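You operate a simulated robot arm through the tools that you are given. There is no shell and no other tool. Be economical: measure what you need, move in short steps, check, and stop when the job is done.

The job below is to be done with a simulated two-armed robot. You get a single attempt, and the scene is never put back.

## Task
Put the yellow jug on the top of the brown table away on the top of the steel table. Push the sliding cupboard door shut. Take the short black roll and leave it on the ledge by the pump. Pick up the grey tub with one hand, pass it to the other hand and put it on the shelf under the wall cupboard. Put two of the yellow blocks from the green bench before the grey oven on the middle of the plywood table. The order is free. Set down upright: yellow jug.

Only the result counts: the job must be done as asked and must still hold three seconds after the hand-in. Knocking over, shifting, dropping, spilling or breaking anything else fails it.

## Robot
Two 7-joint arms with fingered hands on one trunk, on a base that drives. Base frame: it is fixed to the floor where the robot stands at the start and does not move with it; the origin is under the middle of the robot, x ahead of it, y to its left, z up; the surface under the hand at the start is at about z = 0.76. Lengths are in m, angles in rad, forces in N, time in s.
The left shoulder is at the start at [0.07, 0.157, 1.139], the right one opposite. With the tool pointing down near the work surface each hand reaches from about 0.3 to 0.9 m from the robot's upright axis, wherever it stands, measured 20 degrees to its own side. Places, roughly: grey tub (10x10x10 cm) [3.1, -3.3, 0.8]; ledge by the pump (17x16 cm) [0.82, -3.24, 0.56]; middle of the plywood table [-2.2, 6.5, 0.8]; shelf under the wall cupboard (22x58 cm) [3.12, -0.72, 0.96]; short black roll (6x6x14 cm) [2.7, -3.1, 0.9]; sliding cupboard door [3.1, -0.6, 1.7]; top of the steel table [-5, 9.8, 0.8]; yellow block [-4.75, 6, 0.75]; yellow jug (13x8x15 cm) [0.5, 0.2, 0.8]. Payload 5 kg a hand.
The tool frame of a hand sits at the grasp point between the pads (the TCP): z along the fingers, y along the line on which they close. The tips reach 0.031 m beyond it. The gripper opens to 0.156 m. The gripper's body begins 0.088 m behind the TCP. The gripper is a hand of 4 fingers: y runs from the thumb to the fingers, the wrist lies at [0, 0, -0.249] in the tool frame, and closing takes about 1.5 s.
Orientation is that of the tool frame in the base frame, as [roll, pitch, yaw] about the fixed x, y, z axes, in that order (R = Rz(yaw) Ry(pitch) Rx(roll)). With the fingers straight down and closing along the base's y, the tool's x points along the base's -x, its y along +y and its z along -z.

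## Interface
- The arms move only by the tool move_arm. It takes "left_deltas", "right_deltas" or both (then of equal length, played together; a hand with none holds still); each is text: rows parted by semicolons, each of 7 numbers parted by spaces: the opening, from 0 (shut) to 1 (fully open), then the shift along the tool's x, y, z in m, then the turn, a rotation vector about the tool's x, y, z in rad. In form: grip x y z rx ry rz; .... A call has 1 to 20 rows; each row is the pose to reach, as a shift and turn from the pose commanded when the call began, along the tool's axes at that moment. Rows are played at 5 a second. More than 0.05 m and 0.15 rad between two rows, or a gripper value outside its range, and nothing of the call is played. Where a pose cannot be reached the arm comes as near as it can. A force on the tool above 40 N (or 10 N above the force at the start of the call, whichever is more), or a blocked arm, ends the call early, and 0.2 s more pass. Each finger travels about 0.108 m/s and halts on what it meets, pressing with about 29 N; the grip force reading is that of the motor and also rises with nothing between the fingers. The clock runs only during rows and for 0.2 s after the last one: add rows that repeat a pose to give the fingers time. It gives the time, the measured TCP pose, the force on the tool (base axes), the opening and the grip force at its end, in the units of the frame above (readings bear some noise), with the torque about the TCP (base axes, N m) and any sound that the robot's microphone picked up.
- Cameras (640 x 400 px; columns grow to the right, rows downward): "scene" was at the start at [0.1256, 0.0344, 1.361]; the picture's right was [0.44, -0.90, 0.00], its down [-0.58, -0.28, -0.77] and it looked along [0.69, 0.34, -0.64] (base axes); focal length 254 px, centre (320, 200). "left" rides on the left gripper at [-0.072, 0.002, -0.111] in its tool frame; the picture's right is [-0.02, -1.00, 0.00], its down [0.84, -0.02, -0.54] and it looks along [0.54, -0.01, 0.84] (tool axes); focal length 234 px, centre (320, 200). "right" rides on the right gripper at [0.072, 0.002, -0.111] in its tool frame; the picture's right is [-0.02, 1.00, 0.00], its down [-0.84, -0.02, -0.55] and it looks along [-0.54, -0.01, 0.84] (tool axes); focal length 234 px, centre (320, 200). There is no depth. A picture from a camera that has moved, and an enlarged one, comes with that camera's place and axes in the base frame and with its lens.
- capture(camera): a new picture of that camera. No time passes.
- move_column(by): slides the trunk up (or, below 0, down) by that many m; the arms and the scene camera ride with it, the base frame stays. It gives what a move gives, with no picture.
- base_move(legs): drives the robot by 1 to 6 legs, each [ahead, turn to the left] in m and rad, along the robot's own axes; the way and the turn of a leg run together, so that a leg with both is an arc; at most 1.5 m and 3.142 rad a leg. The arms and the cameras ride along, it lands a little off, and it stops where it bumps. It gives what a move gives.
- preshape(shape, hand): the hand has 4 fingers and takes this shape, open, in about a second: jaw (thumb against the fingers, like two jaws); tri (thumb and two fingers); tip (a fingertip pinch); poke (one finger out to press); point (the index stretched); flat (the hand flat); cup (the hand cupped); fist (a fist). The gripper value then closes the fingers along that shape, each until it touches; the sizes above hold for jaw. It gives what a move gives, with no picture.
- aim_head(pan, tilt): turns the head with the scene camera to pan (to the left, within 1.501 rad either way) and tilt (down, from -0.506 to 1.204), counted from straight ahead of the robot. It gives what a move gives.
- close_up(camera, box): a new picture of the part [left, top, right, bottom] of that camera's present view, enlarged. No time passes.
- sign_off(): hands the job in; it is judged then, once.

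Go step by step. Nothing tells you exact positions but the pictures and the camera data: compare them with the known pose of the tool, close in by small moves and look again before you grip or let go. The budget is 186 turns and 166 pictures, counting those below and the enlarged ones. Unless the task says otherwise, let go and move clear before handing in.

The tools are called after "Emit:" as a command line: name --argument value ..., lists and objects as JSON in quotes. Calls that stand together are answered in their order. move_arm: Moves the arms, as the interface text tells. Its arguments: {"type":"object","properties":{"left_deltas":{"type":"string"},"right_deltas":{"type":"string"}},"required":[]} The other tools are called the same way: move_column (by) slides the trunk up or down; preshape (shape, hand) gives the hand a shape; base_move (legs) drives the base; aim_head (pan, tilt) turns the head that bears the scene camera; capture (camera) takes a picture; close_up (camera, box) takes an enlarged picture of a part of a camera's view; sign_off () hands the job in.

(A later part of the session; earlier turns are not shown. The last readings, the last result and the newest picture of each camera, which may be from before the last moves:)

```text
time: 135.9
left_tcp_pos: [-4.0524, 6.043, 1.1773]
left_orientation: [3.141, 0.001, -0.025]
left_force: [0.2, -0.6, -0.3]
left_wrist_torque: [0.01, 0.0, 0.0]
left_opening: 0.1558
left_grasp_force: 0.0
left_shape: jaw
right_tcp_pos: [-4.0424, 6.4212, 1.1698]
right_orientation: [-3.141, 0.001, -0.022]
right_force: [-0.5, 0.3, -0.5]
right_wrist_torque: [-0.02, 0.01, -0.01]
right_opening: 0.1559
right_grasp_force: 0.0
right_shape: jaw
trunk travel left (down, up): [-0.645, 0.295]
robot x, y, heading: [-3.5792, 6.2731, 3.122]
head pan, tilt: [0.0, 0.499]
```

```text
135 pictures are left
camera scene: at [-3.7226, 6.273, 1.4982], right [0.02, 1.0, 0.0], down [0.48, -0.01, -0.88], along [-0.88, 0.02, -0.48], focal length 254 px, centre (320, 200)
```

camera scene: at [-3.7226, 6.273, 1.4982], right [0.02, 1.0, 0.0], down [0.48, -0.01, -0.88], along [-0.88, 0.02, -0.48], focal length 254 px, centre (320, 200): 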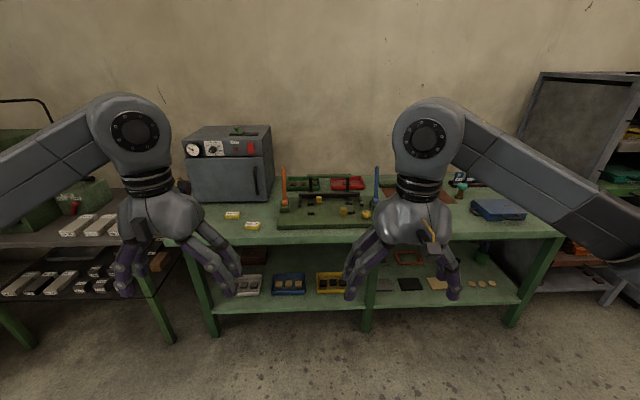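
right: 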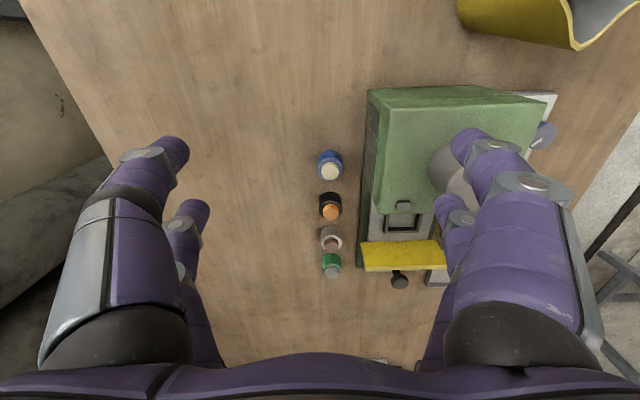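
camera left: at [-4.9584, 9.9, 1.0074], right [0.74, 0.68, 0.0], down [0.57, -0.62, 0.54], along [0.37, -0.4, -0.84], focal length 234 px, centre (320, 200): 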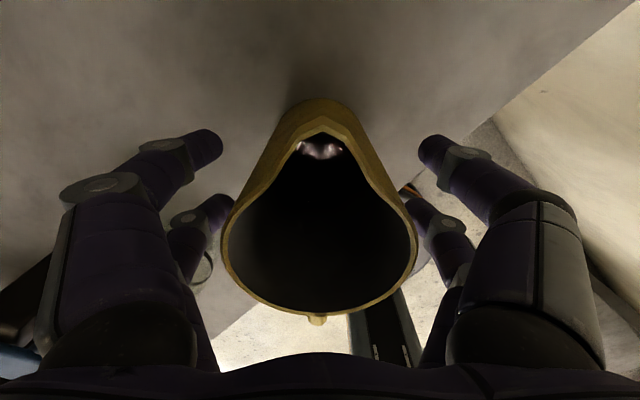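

Emit:
close_up --camera "scene" --box '[170, 180, 310, 260]'

Emit:
capture --camera "left"

```text
4.57 times, centred on (240, 220) of scene
camera zoom: at [-3.7226, 6.273, 1.4982], right [0.02, 1.0, 0.0], down [0.48, -0.01, -0.88], along [-0.88, 0.02, -0.48], focal length 1160 px, centre (686, 109)
```

zoom: 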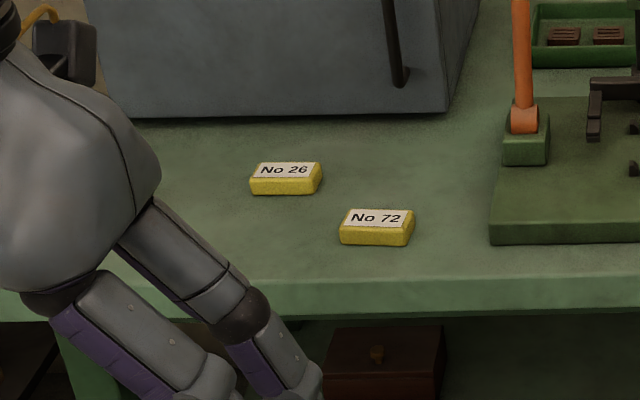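

```text
133 pictures are left
camera left: at [-4.1263, 6.0443, 1.288], right [0.0, 1.0, 0.0], down [0.84, 0.0, 0.54], along [0.54, 0.0, -0.84], focal length 234 px, centre (320, 200)
```

left: 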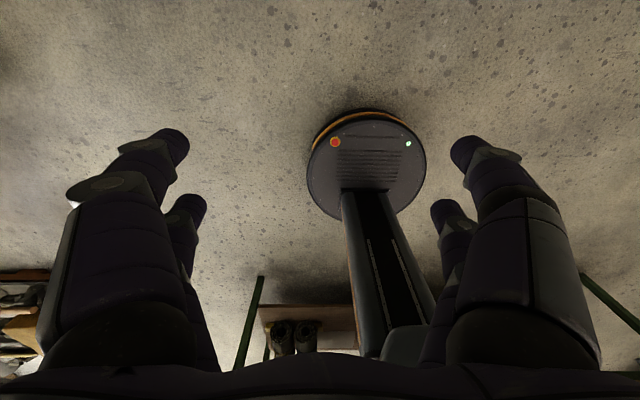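

Two blocks are visible: No 72 near [-4.79, 5.957] and No 26 near [-4.89, 5.828]. I'll drive closer and centre on them, then take one in each hand.

Emit:
base_move --legs '[[0, 0.62], [0.65, 0], [0, -0.6]]'

Emit:
aim_head --pan 0.0 --tilt 0.8

Emit:
capture --camera "scene"

```text
time: 142.8
left_tcp_pos: [-4.5914, 5.681, 1.1771]
left_orientation: [-3.14, 0.0, -0.012]
left_force: [0.5, 0.1, 0.1]
left_wrist_torque: [-0.01, 0.03, 0.0]
left_opening: 0.1561
left_grasp_force: 0.1
left_shape: jaw
right_tcp_pos: [-4.5836, 6.0599, 1.1693]
right_orientation: [3.14, 0.001, -0.011]
right_force: [0.3, 0.8, 0.4]
right_wrist_torque: [-0.01, -0.02, 0.01]
right_opening: 0.1557
right_grasp_force: 0.1
right_shape: jaw
trunk travel left (down, up): [-0.645, 0.295]
robot x, y, heading: [-4.1186, 5.9158, 3.131]
head pan, tilt: [0.0, 0.499]
```

```text
time: 143.6
left_tcp_pos: [-4.5906, 5.6815, 1.1755]
left_orientation: [3.141, -0.001, -0.012]
left_force: [-0.4, -0.4, -0.8]
left_wrist_torque: [-0.01, 0.0, -0.02]
left_opening: 0.156
left_grasp_force: 0.1
left_shape: jaw
right_tcp_pos: [-4.5853, 6.0596, 1.1701]
right_orientation: [-3.142, -0.001, -0.011]
right_force: [-0.7, 0.1, 0.1]
right_wrist_torque: [-0.05, -0.01, 0.03]
right_opening: 0.1559
right_grasp_force: 0.0
right_shape: jaw
trunk travel left (down, up): [-0.645, 0.295]
robot x, y, heading: [-4.1171, 5.9117, 3.129]
head pan, tilt: [0.0, 0.799]
```

```text
132 pictures are left
camera scene: at [-4.2524, 5.9152, 1.4724], right [0.01, 1.0, 0.0], down [0.72, -0.01, -0.7], along [-0.7, 0.01, -0.72], focal length 254 px, centre (320, 200)
```

scene: 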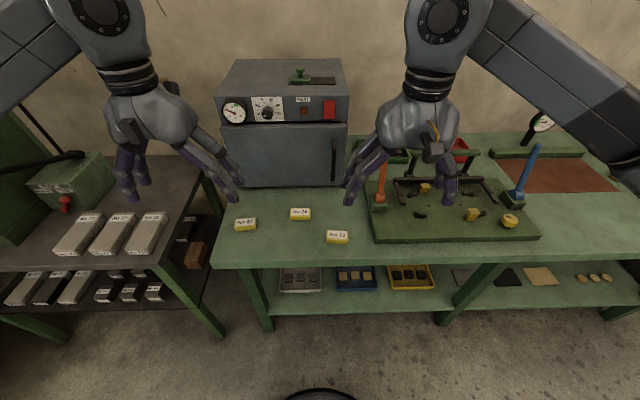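

There are actually three blocks; the leftmost [-4.82, 5.66] suits the left hand and No 72 [-4.765, 5.98] the right. Moving both above and looking closer.

Emit:
close_up --camera "scene" --box '[210, 180, 370, 280]'

Emit:
move_arm --left_deltas "1 -0.04 -0.005 0.02 0 0 0;1 -0.08 -0.01 0.04 0 0 0;1 -0.12 -0.015 0.06 0 0 0;1 -0.16 -0.02 0.08 0 0 0;1 -0.2 -0.02 0.1 0 0 0;1 -0.225 -0.02 0.14 0 0 0;1 -0.225 -0.02 0.18 0 0 0" --right_deltas "1 -0.04 -0.02 0.02 0 0 0;1 -0.08 -0.04 0.04 0 0 0;1 -0.12 -0.06 0.06 0 0 0;1 -0.16 -0.08 0.08 0 0 0;1 -0.18 -0.08 0.12 0 0 0;1 -0.18 -0.08 0.15 0 0 0;1 -0.18 -0.08 0.18 0 0 0"

Emit:
capture --camera "left"

Emit:
capture --camera "right"

Emit:
capture --camera "scene"

```text
4.00 times, centred on (290, 230) of scene
camera zoom: at [-4.2524, 5.9152, 1.4724], right [0.01, 1.0, 0.0], down [0.72, -0.01, -0.7], along [-0.7, 0.01, -0.72], focal length 1015 px, centre (440, 80)
```

zoom: 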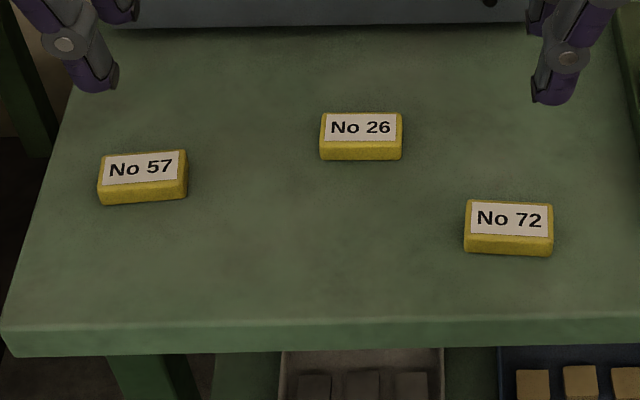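

```text
time: 145.2
left_tcp_pos: [-4.8195, 5.7054, 0.995]
left_orientation: [3.141, 0.001, -0.013]
left_force: [-0.5, -0.4, 0.8]
left_wrist_torque: [0.03, 0.03, 0.03]
left_opening: 0.156
left_grasp_force: 0.0
left_shape: jaw
right_tcp_pos: [-4.767, 6.1415, 0.9896]
right_orientation: [-3.141, 0.001, -0.01]
right_force: [-0.9, 0.7, -0.4]
right_wrist_torque: [0.02, -0.02, -0.02]
right_opening: 0.156
right_grasp_force: 0.1
right_shape: jaw
trunk travel left (down, up): [-0.645, 0.295]
robot x, y, heading: [-4.118, 5.9217, 3.126]
head pan, tilt: [0.0, 0.799]
```

```text
130 pictures are left
camera left: at [-4.8919, 5.7054, 1.1068], right [-0.01, 1.0, 0.0], down [0.84, 0.01, 0.55], along [0.55, 0.01, -0.84], focal length 234 px, centre (320, 200)
```

left: 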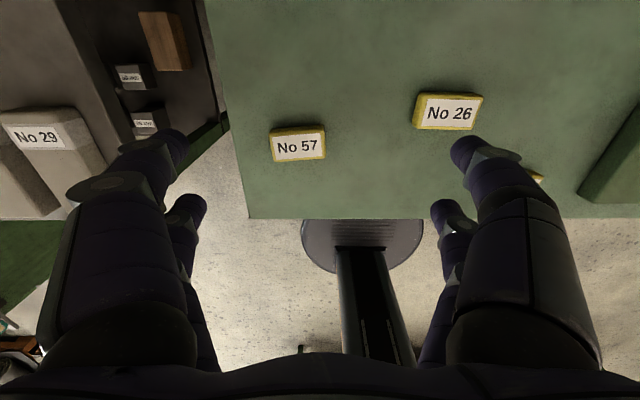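

```text
129 pictures are left
camera right: at [-4.6933, 6.1391, 1.1], right [-0.04, -1.0, 0.0], down [-0.84, 0.03, 0.54], along [-0.54, 0.02, -0.84], focal length 234 px, centre (320, 200)
```

right: 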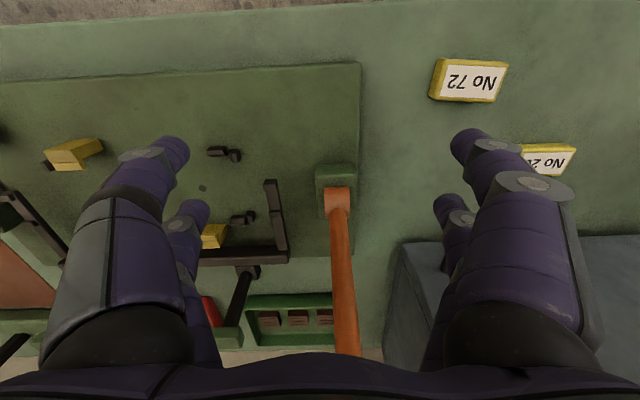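

```text
128 pictures are left
camera scene: at [-4.2537, 5.9146, 1.4723], right [0.01, 1.0, 0.0], down [0.72, -0.01, -0.7], along [-0.7, 0.01, -0.72], focal length 254 px, centre (320, 200)
```

scene: 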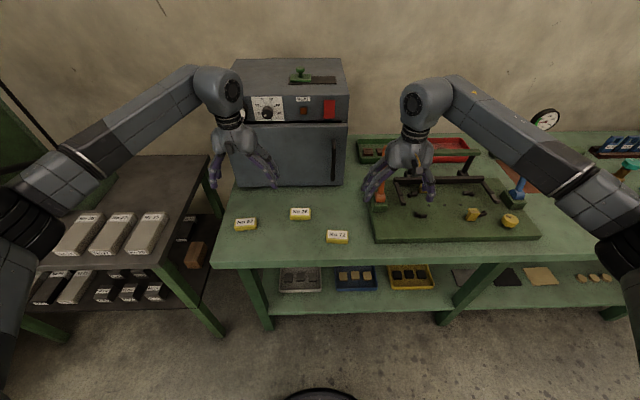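

I mis-signed y in the last move. Triangulating both views puts block tops at z≈0.83: No 57 at [-4.787, 5.681], No 72 at [-4.728, 5.98]. Correcting (right hand first lifts away from the orange lever).

Emit:
move_arm --left_deltas "1 0.02 0.012 0 0 0 0;1 0.033 0.024 0 0 0 0;1 0.033 0.024 0 0 0 0;1 0.033 0.024 0 0 0 0;1 0.033 0.024 0 0 0 0;1 0.033 0.024 0 0 0 0;1 0.033 0.024 0.03 0 0 0;1 0.033 0.024 0.06 0 0 0" --right_deltas "1 0.02 0 -0.03 0 0 0;1 0.039 0 -0.06 0 0 0;1 0.039 0.04 -0.06 0 0 0;1 0.039 0.08 -0.06 0 0 0;1 0.039 0.12 -0.06 0 0 0;1 0.039 0.16 -0.06 0 0 0;1 0.039 0.16 -0.02 0 0 0;1 0.039 0.16 0.03 0 0 0"

Emit:
capture --camera "left"

Emit:
capture --camera "right"

Emit:
capture --camera "scene"

```text
time: 147.0
left_tcp_pos: [-4.7831, 5.6793, 0.9368]
left_orientation: [-3.141, -0.001, -0.014]
left_force: [-0.2, 0.4, 0.4]
left_wrist_torque: [0.01, -0.05, 0.02]
left_opening: 0.1556
left_grasp_force: 0.0
left_shape: jaw
right_tcp_pos: [-4.7269, 5.9836, 0.9583]
right_orientation: [-3.141, 0.001, -0.011]
right_force: [-0.2, 0.0, -0.5]
right_wrist_torque: [-0.02, -0.04, 0.0]
right_opening: 0.1559
right_grasp_force: 0.0
right_shape: jaw
trunk travel left (down, up): [-0.645, 0.295]
robot x, y, heading: [-4.1204, 5.916, 3.129]
head pan, tilt: [0.0, 0.799]
```

```text
127 pictures are left
camera left: at [-4.8558, 5.6786, 1.0472], right [-0.01, 1.0, 0.0], down [0.84, 0.01, 0.55], along [0.55, 0.01, -0.84], focal length 234 px, centre (320, 200)
```

left: 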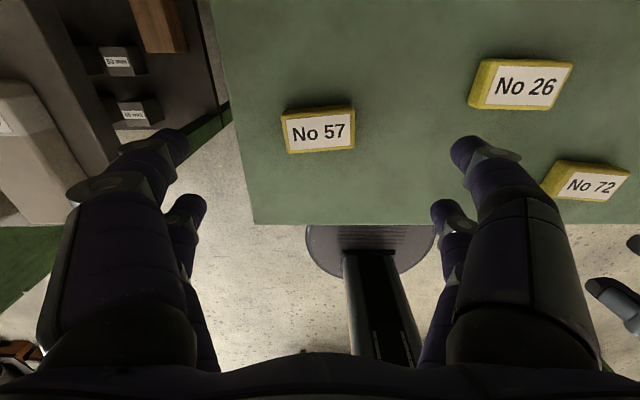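

```text
126 pictures are left
camera right: at [-4.6537, 5.9812, 1.0693], right [-0.04, -1.0, 0.0], down [-0.84, 0.03, 0.54], along [-0.54, 0.02, -0.84], focal length 234 px, centre (320, 200)
```

right: 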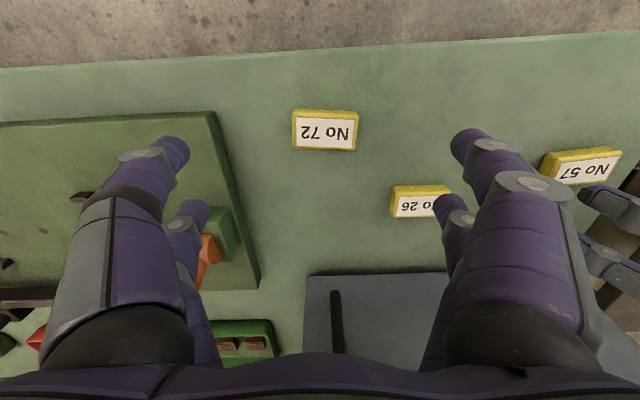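

```text
125 pictures are left
camera scene: at [-4.2537, 5.915, 1.4724], right [0.01, 1.0, 0.0], down [0.72, -0.01, -0.7], along [-0.7, 0.01, -0.72], focal length 254 px, centre (320, 200)
```

scene: 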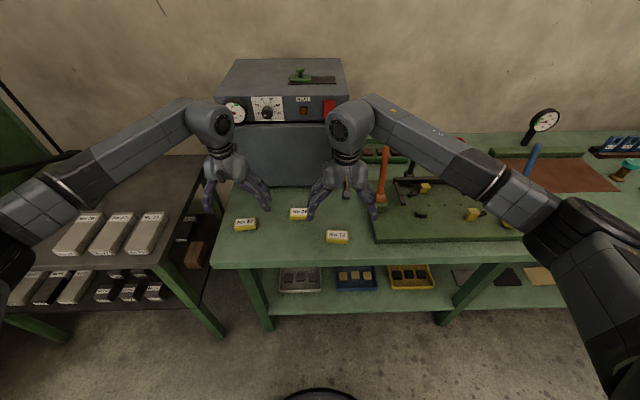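

Both hands are centred over their blocks; tops about z 0.82. Descending both to TCP ~0.845 and checking.

Emit:
move_arm --left_deltas "1 0 0 0.03 0 0 0;1 0 0 0.06 0 0 0;1 0 0 0.085 0 0 0;1 0 0 0.092 0 0 0" --right_deltas "1 0 0 0.04 0 0 0;1 0 0 0.08 0 0 0;1 0 0 0.105 0 0 0;1 0 0 0.113 0 0 0"

Emit:
close_up --camera "scene" --box '[190, 160, 390, 280]'

Emit:
capture --camera "left"

Emit:
capture --camera "right"

```text
time: 148.0
left_tcp_pos: [-4.7827, 5.6777, 0.8435]
left_orientation: [3.141, -0.001, -0.011]
left_force: [0.9, -0.8, 0.0]
left_wrist_torque: [-0.06, 0.02, -0.02]
left_opening: 0.1556
left_grasp_force: 0.0
left_shape: jaw
right_tcp_pos: [-4.7283, 5.9812, 0.8471]
right_orientation: [-3.14, 0.0, -0.01]
right_force: [-0.2, 1.9, 0.3]
right_wrist_torque: [0.0, 0.0, 0.03]
right_opening: 0.1558
right_grasp_force: 0.0
right_shape: jaw
trunk travel left (down, up): [-0.645, 0.295]
robot x, y, heading: [-4.1161, 5.9136, 3.13]
head pan, tilt: [0.0, 0.799]
```

```text
3.20 times, centred on (290, 220) of scene
camera zoom: at [-4.2527, 5.9154, 1.4723], right [0.01, 1.0, 0.0], down [0.72, -0.01, -0.7], along [-0.7, 0.01, -0.72], focal length 812 px, centre (416, 136)
```

zoom: 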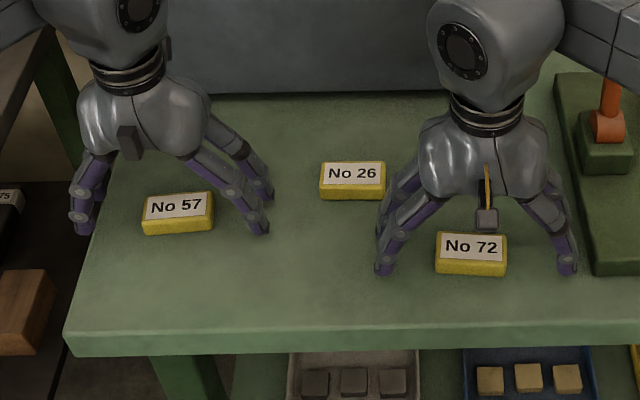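

```text
123 pictures are left
camera left: at [-4.8552, 5.6787, 0.9551], right [-0.01, 1.0, 0.0], down [0.84, 0.01, 0.55], along [0.55, 0.01, -0.84], focal length 234 px, centre (320, 200)
```

left: 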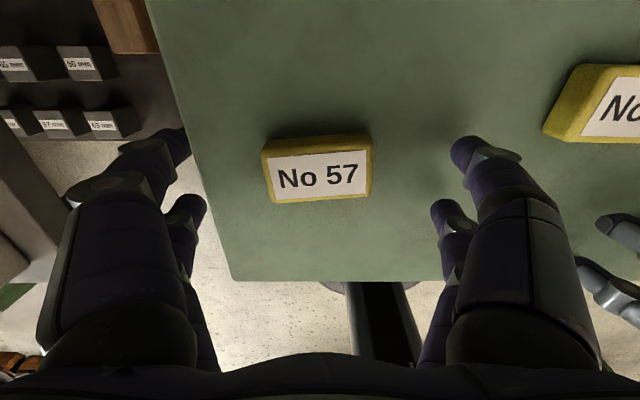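

```text
122 pictures are left
camera right: at [-4.6545, 5.9787, 0.9574], right [-0.04, -1.0, 0.0], down [-0.84, 0.03, 0.54], along [-0.54, 0.02, -0.84], focal length 234 px, centre (320, 200)
```

right: 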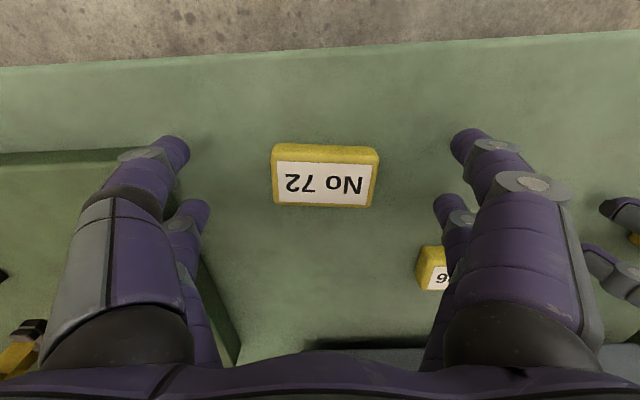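

Both blocks lie centred between the fingers. Lowering 12 mm more and closing.

Emit:
move_arm --left_deltas "1 0 0 0.006 0 0 0;1 0 0 0.012 0 0 0;0.7 0 0 0.012 0 0 0;0.5 0 0 0.012 0 0 0;0.3 0 0 0.012 0 0 0;0.2 0 0 0.012 0 0 0;0.2 0 0 0.012 0 0 0;0.2 0 0 0.012 0 0 0;0.2 0 0 0.012 0 0 0" --right_deltas "1 0 0 0.006 0 0 0;1 0 0 0.014 0 0 0;0.7 0 0 0.014 0 0 0;0.5 0 0 0.014 0 0 0;0.3 0 0 0.014 0 0 0;0.2 0 0 0.014 0 0 0;0.2 0 0 0.014 0 0 0;0.2 0 0 0.014 0 0 0;0.2 0 0 0.014 0 0 0"

Emit:
close_up --camera "scene" --box '[190, 160, 390, 280]'

```text
time: 150.0
left_tcp_pos: [-4.7817, 5.6793, 0.832]
left_orientation: [-3.141, 0.0, -0.011]
left_force: [0.7, 0.7, 5.1]
left_wrist_torque: [0.23, -0.05, 0.01]
left_opening: 0.0389
left_grasp_force: 29.2
left_shape: jaw
right_tcp_pos: [-4.7271, 5.9805, 0.8333]
right_orientation: [-3.142, 0.0, -0.011]
right_force: [-0.8, 0.3, 2.6]
right_wrist_torque: [-0.01, 0.09, -0.04]
right_opening: 0.0425
right_grasp_force: 29.0
right_shape: jaw
trunk travel left (down, up): [-0.645, 0.295]
robot x, y, heading: [-4.1198, 5.9195, 3.125]
head pan, tilt: [0.0, 0.799]
```

```text
3.20 times, centred on (290, 220) of scene
camera zoom: at [-4.2518, 5.9152, 1.4724], right [0.01, 1.0, 0.0], down [0.72, -0.01, -0.7], along [-0.7, 0.01, -0.72], focal length 812 px, centre (416, 136)
```

zoom: 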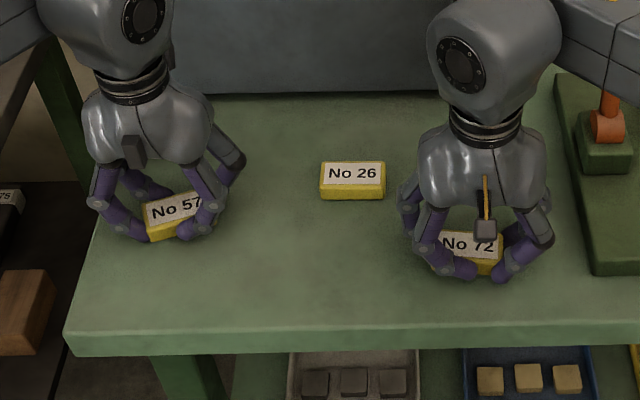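

Both are gripped (29 N). Lifting both slowly and checking.

Emit:
move_arm --left_deltas "0.1 0 0 -0.015 0 0 0;0.1 0 0 -0.04 0 0 0;0.1 0 0 -0.08 0 0 0;0.1 0 0 -0.12 0 0 0;0.1 0 0 -0.16 0 0 0;0.1 0 0 -0.2 0 0 0" --right_deltas "0.1 0 0 -0.015 0 0 0;0.1 0 0 -0.04 0 0 0;0.1 0 0 -0.08 0 0 0;0.1 0 0 -0.12 0 0 0;0.1 0 0 -0.16 0 0 0;0.1 0 0 -0.2 0 0 0"

Emit:
capture --camera "left"

Emit:
capture --camera "right"

Emit:
capture --camera "scene"

```text
time: 151.4
left_tcp_pos: [-4.7836, 5.6787, 1.0361]
left_orientation: [-3.14, -0.001, -0.009]
left_force: [-0.1, -0.3, -0.9]
left_wrist_torque: [0.03, 0.0, 0.0]
left_opening: 0.0389
left_grasp_force: 29.2
left_shape: jaw
right_tcp_pos: [-4.7273, 5.9788, 1.0324]
right_orientation: [-3.14, 0.002, -0.009]
right_force: [-0.2, 0.3, 0.0]
right_wrist_torque: [0.0, 0.01, 0.0]
right_opening: 0.0423
right_grasp_force: 28.8
right_shape: jaw
trunk travel left (down, up): [-0.645, 0.295]
robot x, y, heading: [-4.1176, 5.9189, 3.131]
head pan, tilt: [0.0, 0.799]
```

```text
120 pictures are left
camera left: at [-4.8561, 5.6791, 1.1465], right [-0.01, 1.0, 0.0], down [0.84, 0.01, 0.54], along [0.54, 0.01, -0.84], focal length 234 px, centre (320, 200)
```

left: 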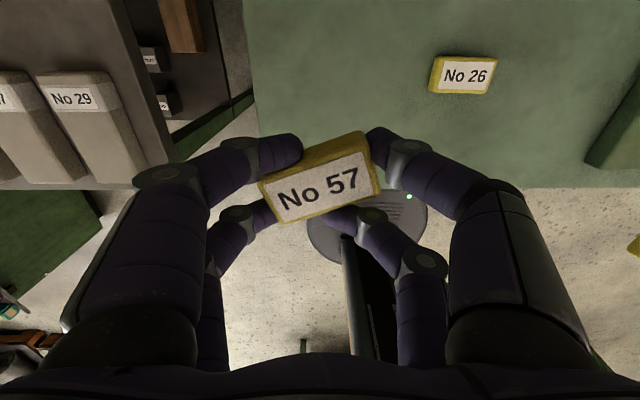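

```text
119 pictures are left
camera right: at [-4.6541, 5.9769, 1.1443], right [-0.03, -1.0, 0.0], down [-0.84, 0.03, 0.54], along [-0.54, 0.02, -0.84], focal length 234 px, centre (320, 200)
```

right: 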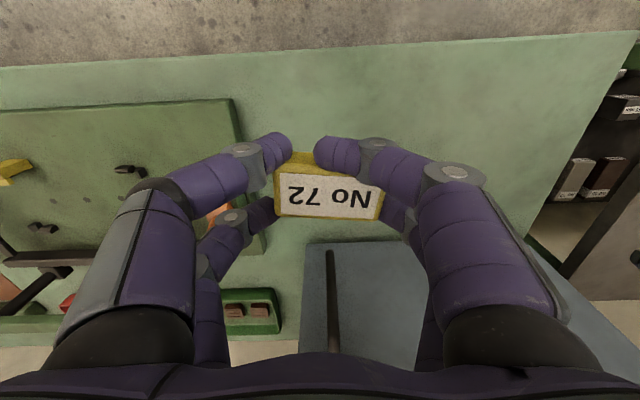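

```text
118 pictures are left
camera scene: at [-4.2515, 5.9149, 1.4723], right [0.01, 1.0, 0.0], down [0.72, -0.01, -0.7], along [-0.7, 0.01, -0.72], focal length 254 px, centre (320, 200)
```

scene: 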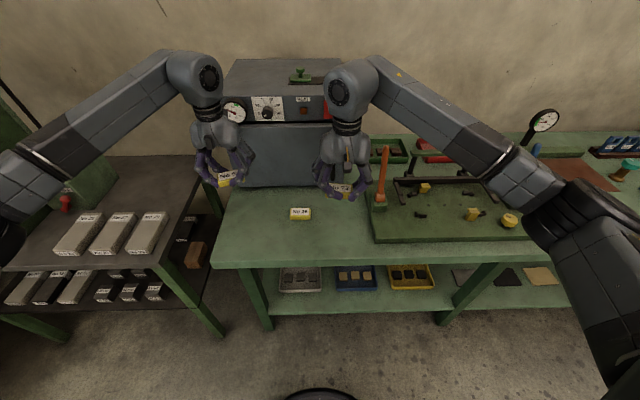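

Both blocks held. Retracting the hands, backing off and turning to the plywood table.

Emit:
move_arm --left_deltas "0.1 0.04 0 -0.02 0 0 0;0.1 0.08 0 -0.04 0 0 0;0.1 0.12 0 -0.06 0 0 0;0.1 0.16 0 -0.08 0 0 0" --right_deltas "0.1 0.04 0.0 -0.02 0 0 0;0.1 0.08 0 -0.04 0 0 0;0.1 0.12 -0.02 -0.06 0 0 0;0.1 0.16 -0.04 -0.08 0 0 0"

Emit:
base_move --legs '[[-0.55, 0], [0, -2.9]]'

Emit:
aim_head --pan 0.0 --tilt 0.6

Emit:
capture --camera "scene"

```text
time: 152.4
left_tcp_pos: [-4.6187, 5.6776, 1.1142]
left_orientation: [3.139, 0.003, -0.011]
left_force: [0.5, 0.1, -0.2]
left_wrist_torque: [0.0, 0.1, 0.01]
left_opening: 0.0387
left_grasp_force: 29.2
left_shape: jaw
right_tcp_pos: [-4.5627, 6.0181, 1.1156]
right_orientation: [3.14, 0.005, -0.008]
right_force: [0.0, 0.0, 0.3]
right_wrist_torque: [-0.03, 0.06, 0.0]
right_opening: 0.0421
right_grasp_force: 28.8
right_shape: jaw
trunk travel left (down, up): [-0.645, 0.295]
robot x, y, heading: [-4.1195, 5.9128, 3.132]
head pan, tilt: [0.0, 0.799]
```

```text
time: 162.1
left_tcp_pos: [-3.1782, 6.2982, 1.1133]
left_orientation: [3.14, 0.002, -2.82]
left_force: [0.0, -0.7, 0.0]
left_wrist_torque: [0.02, -0.01, -0.01]
left_opening: 0.0382
left_grasp_force: 28.9
left_shape: jaw
right_tcp_pos: [-3.1219, 5.9568, 1.1141]
right_orientation: [3.141, 0.0, -2.819]
right_force: [-0.2, -0.8, -1.1]
right_wrist_torque: [-0.02, 0.0, 0.01]
right_opening: 0.0409
right_grasp_force: 28.8
right_shape: jaw
trunk travel left (down, up): [-0.645, 0.295]
robot x, y, heading: [-3.5764, 5.9095, 0.321]
head pan, tilt: [0.0, 0.799]
```

```text
time: 162.9
left_tcp_pos: [-3.1798, 6.2997, 1.1128]
left_orientation: [-3.141, -0.002, -2.82]
left_force: [-0.1, 0.4, -0.8]
left_wrist_torque: [0.01, -0.02, -0.02]
left_opening: 0.038
left_grasp_force: 29.3
left_shape: jaw
right_tcp_pos: [-3.1218, 5.9581, 1.1144]
right_orientation: [3.141, 0.001, -2.821]
right_force: [-0.9, 0.6, 0.2]
right_wrist_torque: [-0.02, 0.02, -0.04]
right_opening: 0.0407
right_grasp_force: 29.5
right_shape: jaw
trunk travel left (down, up): [-0.645, 0.295]
robot x, y, heading: [-3.5768, 5.9085, 0.322]
head pan, tilt: [0.0, 0.6]
```

```text
117 pictures are left
camera scene: at [-3.4461, 5.9493, 1.4891], right [0.32, -0.95, 0.0], down [-0.54, -0.18, -0.82], along [0.78, 0.26, -0.57], focal length 254 px, centre (320, 200)
```

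scene: 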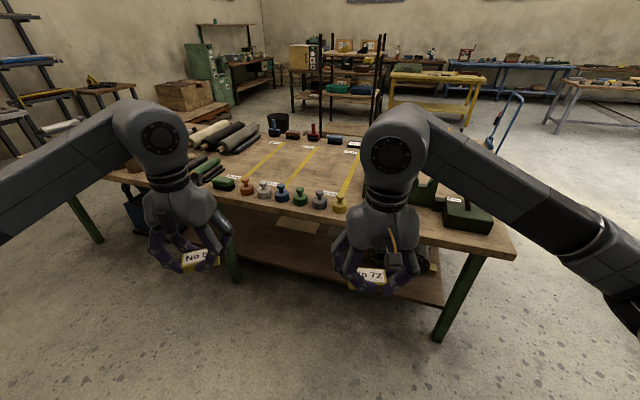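

The plywood table has marked lanes with items on both edges. Zooming in on its middle.

Emit:
close_up --camera "scene" --box '[180, 100, 460, 250]'

```text
2.29 times, centred on (320, 175) of scene
camera zoom: at [-3.4461, 5.9493, 1.4891], right [0.32, -0.95, 0.0], down [-0.54, -0.18, -0.82], along [0.78, 0.26, -0.57], focal length 580 px, centre (320, 257)
```

zoom: 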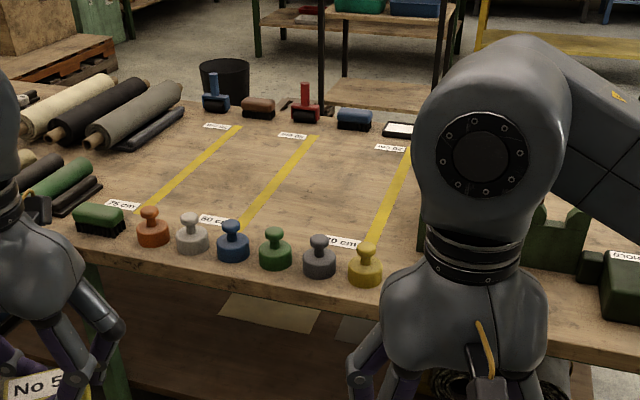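

The middle [-2.2, 6.5] is the empty area around the centre tape. Driving in front of it, facing +x.

Emit:
base_move --legs '[[0, 0.458], [0.83, 0], [0, -0.78]]'

Emit:
aim_head --pan 0.0 --tilt 0.75

Emit:
capture --camera "scene"

```text
time: 170.8
left_tcp_pos: [-2.4727, 6.753, 1.1124]
left_orientation: [3.14, 0.0, 3.136]
left_force: [0.4, -0.6, -0.9]
left_wrist_torque: [0.04, -0.02, 0.0]
left_opening: 0.0382
left_grasp_force: 28.3
left_shape: jaw
right_tcp_pos: [-2.5275, 6.412, 1.1149]
right_orientation: [3.14, 0.001, 3.138]
right_force: [-0.1, -0.2, 0.1]
right_wrist_torque: [0.0, -0.03, -0.02]
right_opening: 0.0408
right_grasp_force: 29.4
right_shape: jaw
trunk travel left (down, up): [-0.645, 0.295]
robot x, y, heading: [-2.9735, 6.5102, -0.001]
head pan, tilt: [0.0, 0.6]
```

```text
time: 171.5
left_tcp_pos: [-2.4728, 6.7531, 1.1113]
left_orientation: [-3.141, -0.002, 3.138]
left_force: [0.5, -0.3, -0.1]
left_wrist_torque: [0.01, 0.0, 0.01]
left_opening: 0.0382
left_grasp_force: 29.1
left_shape: jaw
right_tcp_pos: [-2.528, 6.41, 1.1143]
right_orientation: [3.141, 0.0, 3.139]
right_force: [-0.2, 0.2, -0.8]
right_wrist_torque: [-0.02, 0.01, 0.0]
right_opening: 0.0406
right_grasp_force: 29.5
right_shape: jaw
trunk travel left (down, up): [-0.645, 0.295]
robot x, y, heading: [-2.9753, 6.509, -0.005]
head pan, tilt: [0.0, 0.75]
```

```text
115 pictures are left
camera scene: at [-2.8426, 6.5059, 1.4764], right [0.0, -1.0, 0.0], down [-0.68, 0.0, -0.73], along [0.73, 0.0, -0.68], focal length 254 px, centre (320, 200)
```

scene: 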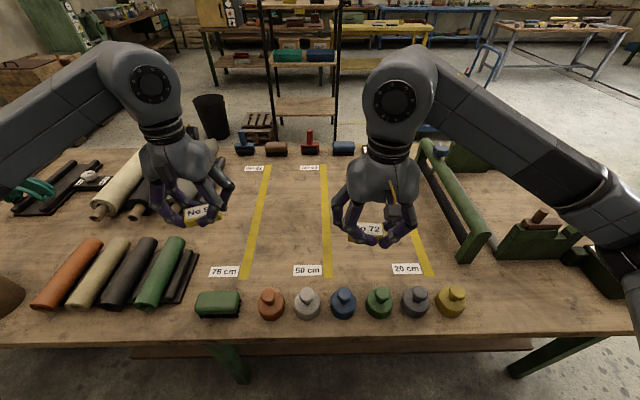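

I'll place the left block at about [-2.2, 6.62] and the right at [-2.2, 6.40], straddling the middle. Moving both over there and down partway.

Emit:
move_arm --left_deltas "0.1 -0.04 -0.02 0 0 0 0;0.1 -0.08 -0.04 0 0 0 0;0.1 -0.12 -0.06 0 0 0 0;0.1 -0.16 -0.08 0 0 0 0;0.1 -0.2 -0.1 0 0 0 0;0.1 -0.24 -0.12 0 0 0 0;0.1 -0.273 -0.133 0 0 0 0;0.1 -0.273 -0.133 0 0 0 0;0.1 -0.273 -0.133 0.04 0 0 0;0.1 -0.273 -0.133 0.08 0 0 0;0.1 -0.273 -0.133 0.12 0 0 0;0.1 -0.273 -0.133 0.16 0 0 0;0.1 -0.273 -0.133 0.2 0 0 0" --right_deltas "0.1 -0.045 0 0 0 0 0;0.1 -0.09 0 0 0 0 0;0.1 -0.135 0 0 0 0 0;0.1 -0.18 -0.003 0 0 0 0;0.1 -0.225 -0.006 0 0 0 0;0.1 -0.27 -0.01 0 0 0 0;0.1 -0.31 -0.01 0 0 0 0;0.1 -0.328 -0.01 0 0 0 0;0.1 -0.328 -0.01 0.04 0 0 0;0.1 -0.328 -0.01 0.08 0 0 0;0.1 -0.328 -0.01 0.12 0 0 0;0.1 -0.328 -0.01 0.16 0 0 0;0.1 -0.328 -0.01 0.2 0 0 0"

Emit:
close_up --camera "scene" --box '[200, 120, 440, 290]'

Emit:
capture --camera "left"

Emit:
capture --camera "right"

```text
time: 174.3
left_tcp_pos: [-2.1971, 6.6197, 0.9104]
left_orientation: [-3.141, 0.0, 3.139]
left_force: [-0.3, 0.2, 0.0]
left_wrist_torque: [-0.02, 0.05, 0.0]
left_opening: 0.0381
left_grasp_force: 29.5
left_shape: jaw
right_tcp_pos: [-2.1962, 6.3996, 0.9153]
right_orientation: [-3.141, 0.0, 3.137]
right_force: [-0.3, 1.6, -0.4]
right_wrist_torque: [0.0, 0.03, 0.0]
right_opening: 0.0404
right_grasp_force: 28.8
right_shape: jaw
trunk travel left (down, up): [-0.645, 0.295]
robot x, y, heading: [-2.9749, 6.5108, -0.006]
head pan, tilt: [0.0, 0.75]
```

```text
2.35 times, centred on (320, 205) of scene
camera zoom: at [-2.8409, 6.5062, 1.4763], right [0.0, -1.0, 0.0], down [-0.68, 0.0, -0.73], along [0.73, 0.0, -0.68], focal length 597 px, centre (320, 188)
```

zoom: 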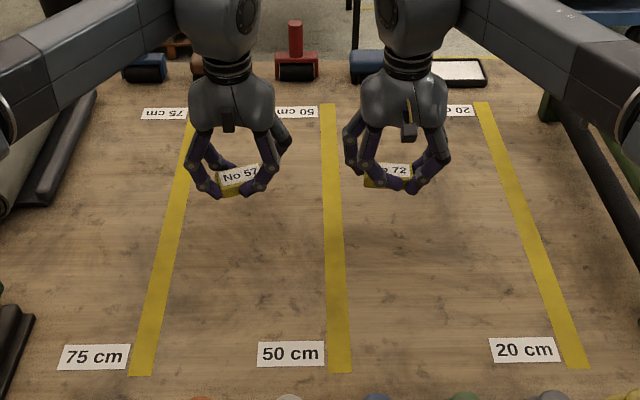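

```text
113 pictures are left
camera left: at [-2.1255, 6.6228, 1.0225], right [0.02, -1.0, 0.0], down [-0.84, -0.02, 0.55], along [-0.55, -0.01, -0.84], focal length 234 px, centre (320, 200)
```

left: 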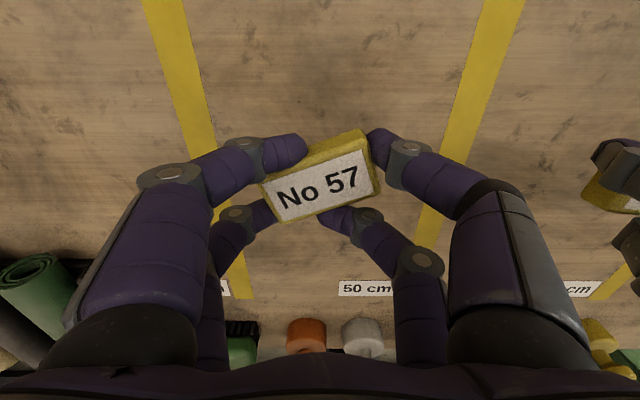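

```text
112 pictures are left
camera right: at [-2.2677, 6.4015, 1.0276], right [0.03, 1.0, 0.0], down [0.84, -0.02, 0.54], along [0.54, -0.02, -0.84], focal length 234 px, centre (320, 200)
```

right: 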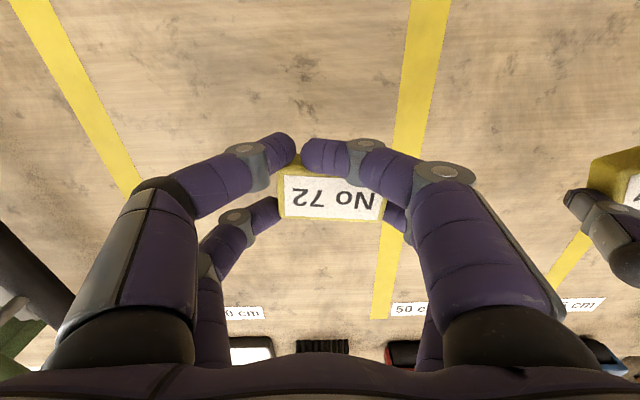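

Blocks are over the middle, either side of the 50 cm tape. Lowering gently to contact.

Emit:
move_arm --left_deltas "0.1 0 0 0.025 0 0 0;0.1 0 0 0.045 0 0 0;0.1 0 0 0.052 0 0 0;0.1 0 0 0.059 0 0 0;0.1 0 0 0.064 0 0 0" --right_deltas "0.1 0 0 0.03 0 0 0;0.1 0 0 0.05 0 0 0;0.1 0 0 0.057 0 0 0;0.1 0 0 0.063 0 0 0;0.1 0 0 0.068 0 0 0"

Emit:
close_up --camera "scene" --box '[240, 140, 400, 250]'

```text
time: 175.5
left_tcp_pos: [-2.2005, 6.6182, 0.8501]
left_orientation: [-3.142, -0.003, 3.138]
left_force: [-1.1, 0.3, -0.9]
left_wrist_torque: [-0.03, -0.03, 0.02]
left_opening: 0.0378
left_grasp_force: 29.1
left_shape: jaw
right_tcp_pos: [-2.1987, 6.399, 0.8457]
right_orientation: [3.14, 0.001, 3.137]
right_force: [-0.1, 0.3, -0.6]
right_wrist_torque: [-0.02, -0.01, 0.04]
right_opening: 0.0402
right_grasp_force: 29.3
right_shape: jaw
trunk travel left (down, up): [-0.645, 0.295]
robot x, y, heading: [-2.9738, 6.5084, -0.005]
head pan, tilt: [0.0, 0.75]
```

```text
3.64 times, centred on (320, 195) of scene
camera zoom: at [-2.8427, 6.5063, 1.4763], right [0.0, -1.0, 0.0], down [-0.68, 0.0, -0.73], along [0.73, 0.0, -0.68], focal length 923 px, centre (320, 218)
```

zoom: 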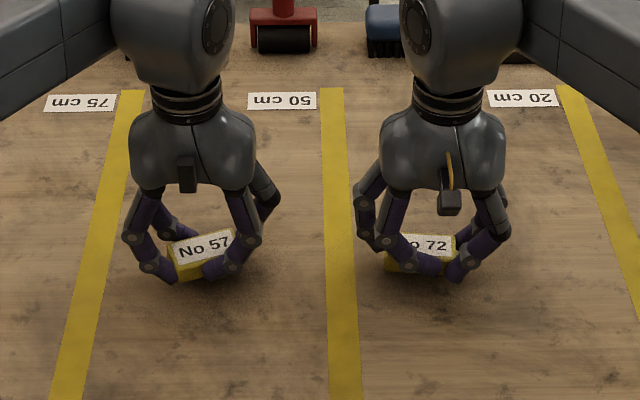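

Emit:
move_arm --left_deltas "0.1 0 0 0.005 0 0 0;0.1 0 0 0.01 0 0 0" --right_deltas "0.1 0 0 0.005 0 0 0;0.1 0 0 0.01 0 0 0"

```text
time: 176.1
left_tcp_pos: [-2.2017, 6.6196, 0.8385]
left_orientation: [-3.14, 0.0, 3.139]
left_force: [0.9, -0.1, 0.0]
left_wrist_torque: [-0.02, -0.02, -0.01]
left_opening: 0.0377
left_grasp_force: 28.9
left_shape: jaw
right_tcp_pos: [-2.1991, 6.401, 0.8366]
right_orientation: [-3.141, 0.0, 3.138]
right_force: [-0.5, 0.2, -0.5]
right_wrist_torque: [-0.01, 0.0, 0.01]
right_opening: 0.0403
right_grasp_force: 28.9
right_shape: jaw
trunk travel left (down, up): [-0.645, 0.295]
robot x, y, heading: [-2.9736, 6.5117, -0.005]
head pan, tilt: [0.0, 0.75]
```

Emit:
move_arm --left_deltas "0.1 0 0 0.005 0 0 0;0.1 0 0 0.01 0 0 0" --right_deltas "0.1 0 0 0.005 0 0 0;0.1 0 0 0.01 0 0 0"

Emit:
close_up --camera "scene" --box '[240, 140, 400, 250]'

```text
time: 176.7
left_tcp_pos: [-2.2018, 6.6192, 0.832]
left_orientation: [-3.14, 0.002, 3.138]
left_force: [0.0, 2.0, 8.7]
left_wrist_torque: [-0.15, -0.01, -0.01]
left_opening: 0.0383
left_grasp_force: 29.0
left_shape: jaw
right_tcp_pos: [-2.1988, 6.4005, 0.8328]
right_orientation: [3.14, 0.008, 3.136]
right_force: [4.6, -3.6, 23.5]
right_wrist_torque: [0.51, -0.63, -0.24]
right_opening: 0.0403
right_grasp_force: 29.2
right_shape: jaw
trunk travel left (down, up): [-0.645, 0.295]
robot x, y, heading: [-2.9734, 6.5127, -0.004]
head pan, tilt: [0.0, 0.75]
```

```text
3.64 times, centred on (320, 195) of scene
camera zoom: at [-2.8466, 6.5062, 1.4774], right [0.0, -1.0, 0.0], down [-0.68, 0.0, -0.73], along [0.73, 0.0, -0.68], focal length 923 px, centre (320, 218)
```

zoom: 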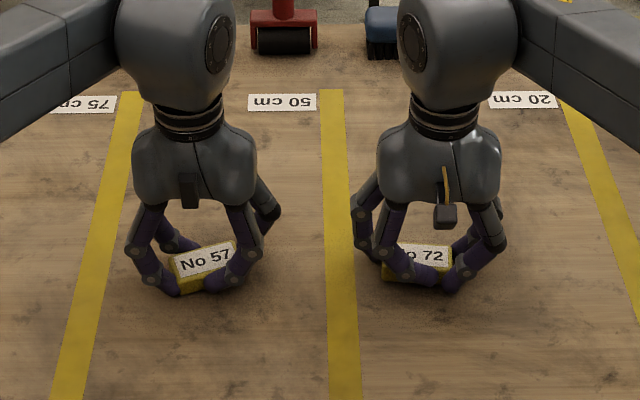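

Both touch the table. Easing 3 mm, then opening to 0.75.

Emit:
move_arm --left_deltas "0.15 0 0 -0.003 0 0 0;0.35 0 0 -0.003 0 0 0;0.55 0 0 -0.003 0 0 0;0.75 0 0 -0.003 0 0 0;0.75 0 0 -0.003 0 0 0;0.75 0 0 -0.003 0 0 0;0.75 0 0 -0.003 0 0 0" --right_deltas "0.15 0 0 -0.004 0 0 0;0.35 0 0 -0.004 0 0 0;0.55 0 0 -0.004 0 0 0;0.75 0 0 -0.004 0 0 0;0.75 0 0 -0.004 0 0 0;0.75 0 0 -0.004 0 0 0;0.75 0 0 -0.004 0 0 0"

Emit:
close_up --camera "scene" --box '[240, 140, 400, 250]'

```text
time: 178.3
left_tcp_pos: [-2.2028, 6.6168, 0.8331]
left_orientation: [-3.141, 0.003, 3.138]
left_force: [-1.2, -0.7, 0.3]
left_wrist_torque: [-0.02, 0.0, 0.01]
left_opening: 0.1169
left_grasp_force: 0.1
left_shape: jaw
right_tcp_pos: [-2.2028, 6.399, 0.8321]
right_orientation: [-3.141, 0.004, 3.137]
right_force: [-3.0, -7.9, 20.9]
right_wrist_torque: [1.09, 0.29, 0.25]
right_opening: 0.1125
right_grasp_force: 0.1
right_shape: jaw
trunk travel left (down, up): [-0.645, 0.295]
robot x, y, heading: [-2.9732, 6.5107, -0.005]
head pan, tilt: [0.0, 0.75]
```

```text
3.64 times, centred on (320, 195) of scene
camera zoom: at [-2.8463, 6.5052, 1.4767], right [0.0, -1.0, 0.0], down [-0.68, 0.0, -0.73], along [0.73, 0.0, -0.68], focal length 923 px, centre (320, 218)
```

zoom: 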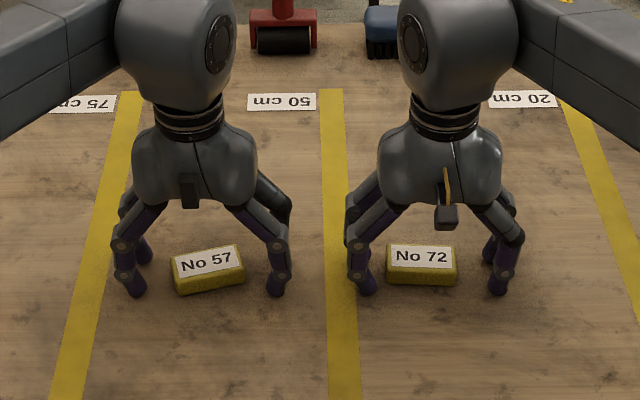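

Both blocks released in the middle. Rising straight up and retracting.

Emit:
move_arm --left_deltas "0.75 0 0 -0.03 0 0 0;0.75 0 0 -0.07 0 0 0;0.75 0 0 -0.11 0 0 0;0.75 0 0 -0.15 0 0 0;0.75 0 0 -0.19 0 0 0;0.75 0 0 -0.23 0 0 0;0.75 0 0 -0.27 0 0 0;0.75 0.04 0.02 -0.29 0 0 0;0.75 0.08 0.04 -0.29 0 0 0;0.75 0.12 0.06 -0.29 0 0 0;0.75 0.16 0.08 -0.29 0 0 0;0.75 0.2 0.1 -0.29 0 0 0;1 0.24 0.11 -0.29 0 0 0" --right_deltas "0.75 0 0 -0.03 0 0 0;0.75 0 0 -0.07 0 0 0;0.75 0 0 -0.11 0 0 0;0.75 0 0 -0.15 0 0 0;0.75 0 0 -0.19 0 0 0;0.75 0 0 -0.23 0 0 0;0.75 0 0 -0.27 0 0 0;0.75 0.04 -0.01 -0.29 0 0 0;0.75 0.08 -0.02 -0.29 0 0 0;0.75 0.12 -0.03 -0.29 0 0 0;0.75 0.16 -0.04 -0.29 0 0 0;0.75 0.2 -0.05 -0.29 0 0 0;1 0.24 -0.06 -0.29 0 0 0"

Emit:
capture --camera "scene"

```text
time: 181.1
left_tcp_pos: [-2.4426, 6.7287, 1.1213]
left_orientation: [-3.141, 0.002, 3.136]
left_force: [-0.6, 0.1, -0.7]
left_wrist_torque: [-0.02, -0.07, 0.0]
left_opening: 0.1559
left_grasp_force: 0.1
left_shape: jaw
right_tcp_pos: [-2.4425, 6.3402, 1.1245]
right_orientation: [-3.141, 0.003, 3.138]
right_force: [-1.2, -0.4, 0.7]
right_wrist_torque: [0.0, -0.07, 0.0]
right_opening: 0.1559
right_grasp_force: 0.1
right_shape: jaw
trunk travel left (down, up): [-0.645, 0.295]
robot x, y, heading: [-2.9726, 6.5118, -0.006]
head pan, tilt: [0.0, 0.75]
```

```text
108 pictures are left
camera scene: at [-2.8465, 6.5059, 1.4768], right [0.0, -1.0, 0.0], down [-0.68, 0.0, -0.73], along [0.73, 0.0, -0.68], focal length 254 px, centre (320, 200)
```

scene: 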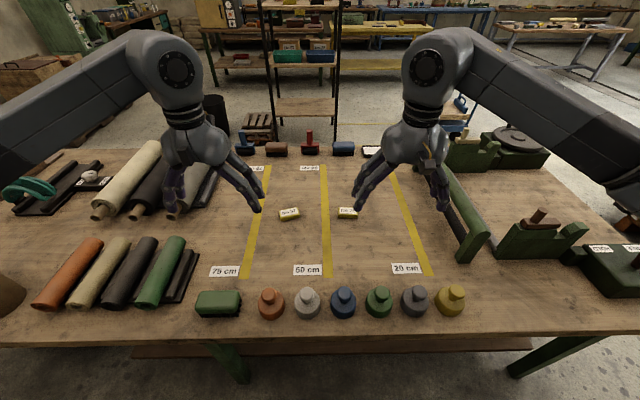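

Blocks are on the middle. Now the drive back: out of the aisle and back past the table end.

Emit:
base_move --legs '[[-0.4, 0], [0, -1.305], [1.4, 0], [0.235, 0], [0, 1.31], [1.5, 0]]'

Emit:
aim_head --pan -0.7 --tilt 0.4

Emit:
capture --camera "scene"

```text
time: 204.6
left_tcp_pos: [-0.9512, 5.1125, 1.1198]
left_orientation: [-3.141, -0.002, 3.082]
left_force: [-0.2, 0.5, -1.2]
left_wrist_torque: [-0.02, 0.01, -0.02]
left_opening: 0.1558
left_grasp_force: 0.1
left_shape: jaw
right_tcp_pos: [-0.9711, 4.7255, 1.1233]
right_orientation: [-3.141, 0.002, 3.083]
right_force: [-0.5, 0.3, 0.5]
right_wrist_torque: [0.02, 0.0, 0.03]
right_opening: 0.1557
right_grasp_force: 0.1
right_shape: jaw
trunk travel left (down, up): [-0.645, 0.295]
robot x, y, heading: [-1.4972, 4.9245, -0.059]
head pan, tilt: [0.0, 0.75]
```

```text
time: 205.7
left_tcp_pos: [-0.9499, 5.1128, 1.1193]
left_orientation: [-3.14, -0.001, 3.081]
left_force: [0.2, -0.8, -0.4]
left_wrist_torque: [0.01, 0.02, -0.02]
left_opening: 0.1558
left_grasp_force: 0.1
left_shape: jaw
right_tcp_pos: [-0.9708, 4.7253, 1.1217]
right_orientation: [3.141, -0.001, 3.081]
right_force: [0.5, -0.2, 0.1]
right_wrist_torque: [-0.03, 0.03, 0.01]
right_opening: 0.1561
right_grasp_force: 0.1
right_shape: jaw
trunk travel left (down, up): [-0.645, 0.295]
robot x, y, heading: [-1.4967, 4.9186, -0.056]
head pan, tilt: [-0.7, 0.4]
```

```text
107 pictures are left
camera scene: at [-1.3808, 4.854, 1.5074], right [-0.69, -0.73, 0.0], down [-0.28, 0.27, -0.92], along [0.67, -0.63, -0.39], focal length 254 px, centre (320, 200)
```

scene: 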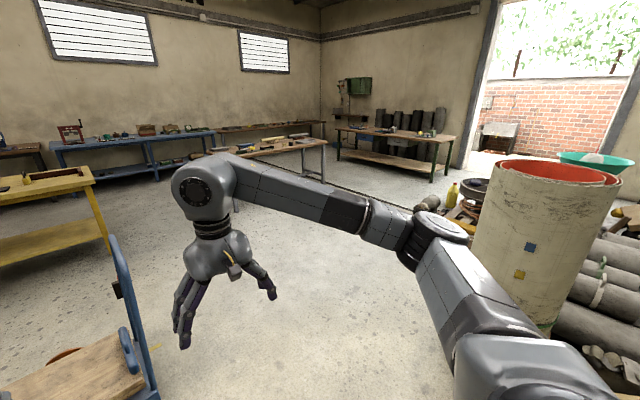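

Heading back along the earlier route toward the doorway (x from about -1.67 to 0.37 at y≈-1.05).

Emit:
base_move --legs '[[0, -0.778], [1.2, 0], [0.54, 0], [0, -0.27], [1.1, 0], [1.0, 0]]'

Emit:
base_move --legs '[[0, -0.93], [0.6, 0]]'

Emit:
aim_head --pan 0.0 --tilt 0.35

Emit:
capture --camera "scene"

```text
time: 227.5
left_tcp_pos: [1.0672, 1.3756, 1.1199]
left_orientation: [-3.14, 0.002, 2.041]
left_force: [-0.4, -0.3, -0.2]
left_wrist_torque: [0.0, 0.05, -0.02]
left_opening: 0.1559
left_grasp_force: 0.1
left_shape: jaw
right_tcp_pos: [0.7226, 1.1957, 1.1224]
right_orientation: [3.141, 0.001, 2.042]
right_force: [0.4, -0.3, 0.0]
right_wrist_torque: [-0.02, 0.0, -0.02]
right_opening: 0.1559
right_grasp_force: 0.1
right_shape: jaw
trunk travel left (down, up): [-0.645, 0.295]
robot x, y, heading: [0.6253, 1.7479, -1.101]
head pan, tilt: [-0.7, 0.4]
```

```text
time: 233.2
left_tcp_pos: [0.3441, 0.6236, 1.1198]
left_orientation: [-3.141, 0.001, 1.126]
left_force: [-0.7, -0.8, 1.0]
left_wrist_torque: [0.01, 0.01, 0.0]
left_opening: 0.156
left_grasp_force: 0.0
left_shape: jaw
right_tcp_pos: [-0.0074, 0.7889, 1.1224]
right_orientation: [3.14, -0.001, 1.129]
right_force: [-0.3, 0.9, -0.5]
right_wrist_torque: [0.0, 0.0, 0.0]
right_opening: 0.1561
right_grasp_force: 0.2
right_shape: jaw
trunk travel left (down, up): [-0.645, 0.295]
robot x, y, heading: [0.3705, 1.1994, -2.019]
head pan, tilt: [-0.7, 0.4]
```

```text
time: 234.3
left_tcp_pos: [0.3444, 0.6242, 1.1207]
left_orientation: [3.141, 0.0, 1.127]
left_force: [0.4, -1.2, 0.1]
left_wrist_torque: [0.06, 0.0, 0.0]
left_opening: 0.1559
left_grasp_force: 0.1
left_shape: jaw
right_tcp_pos: [-0.008, 0.7878, 1.1228]
right_orientation: [-3.141, 0.001, 1.129]
right_force: [0.0, -0.3, -0.6]
right_wrist_torque: [-0.02, 0.02, -0.01]
right_opening: 0.156
right_grasp_force: 0.1
right_shape: jaw
trunk travel left (down, up): [-0.645, 0.295]
robot x, y, heading: [0.3735, 1.1991, -2.016]
head pan, tilt: [0.0, 0.351]
```

```text
106 pictures are left
camera scene: at [0.3103, 1.0687, 1.512], right [-0.9, 0.43, 0.0], down [0.15, 0.31, -0.94], along [-0.4, -0.85, -0.34], focal length 254 px, centre (320, 200)
```

scene: 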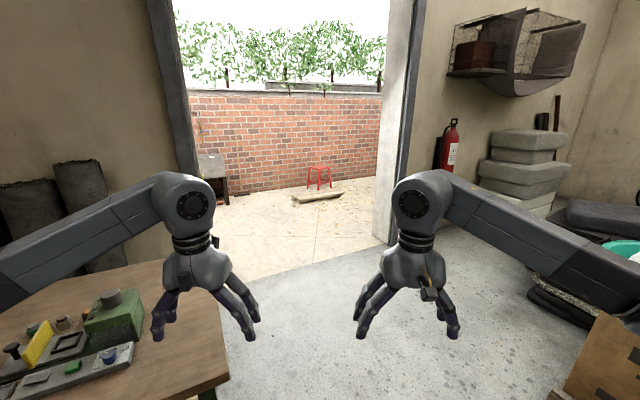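

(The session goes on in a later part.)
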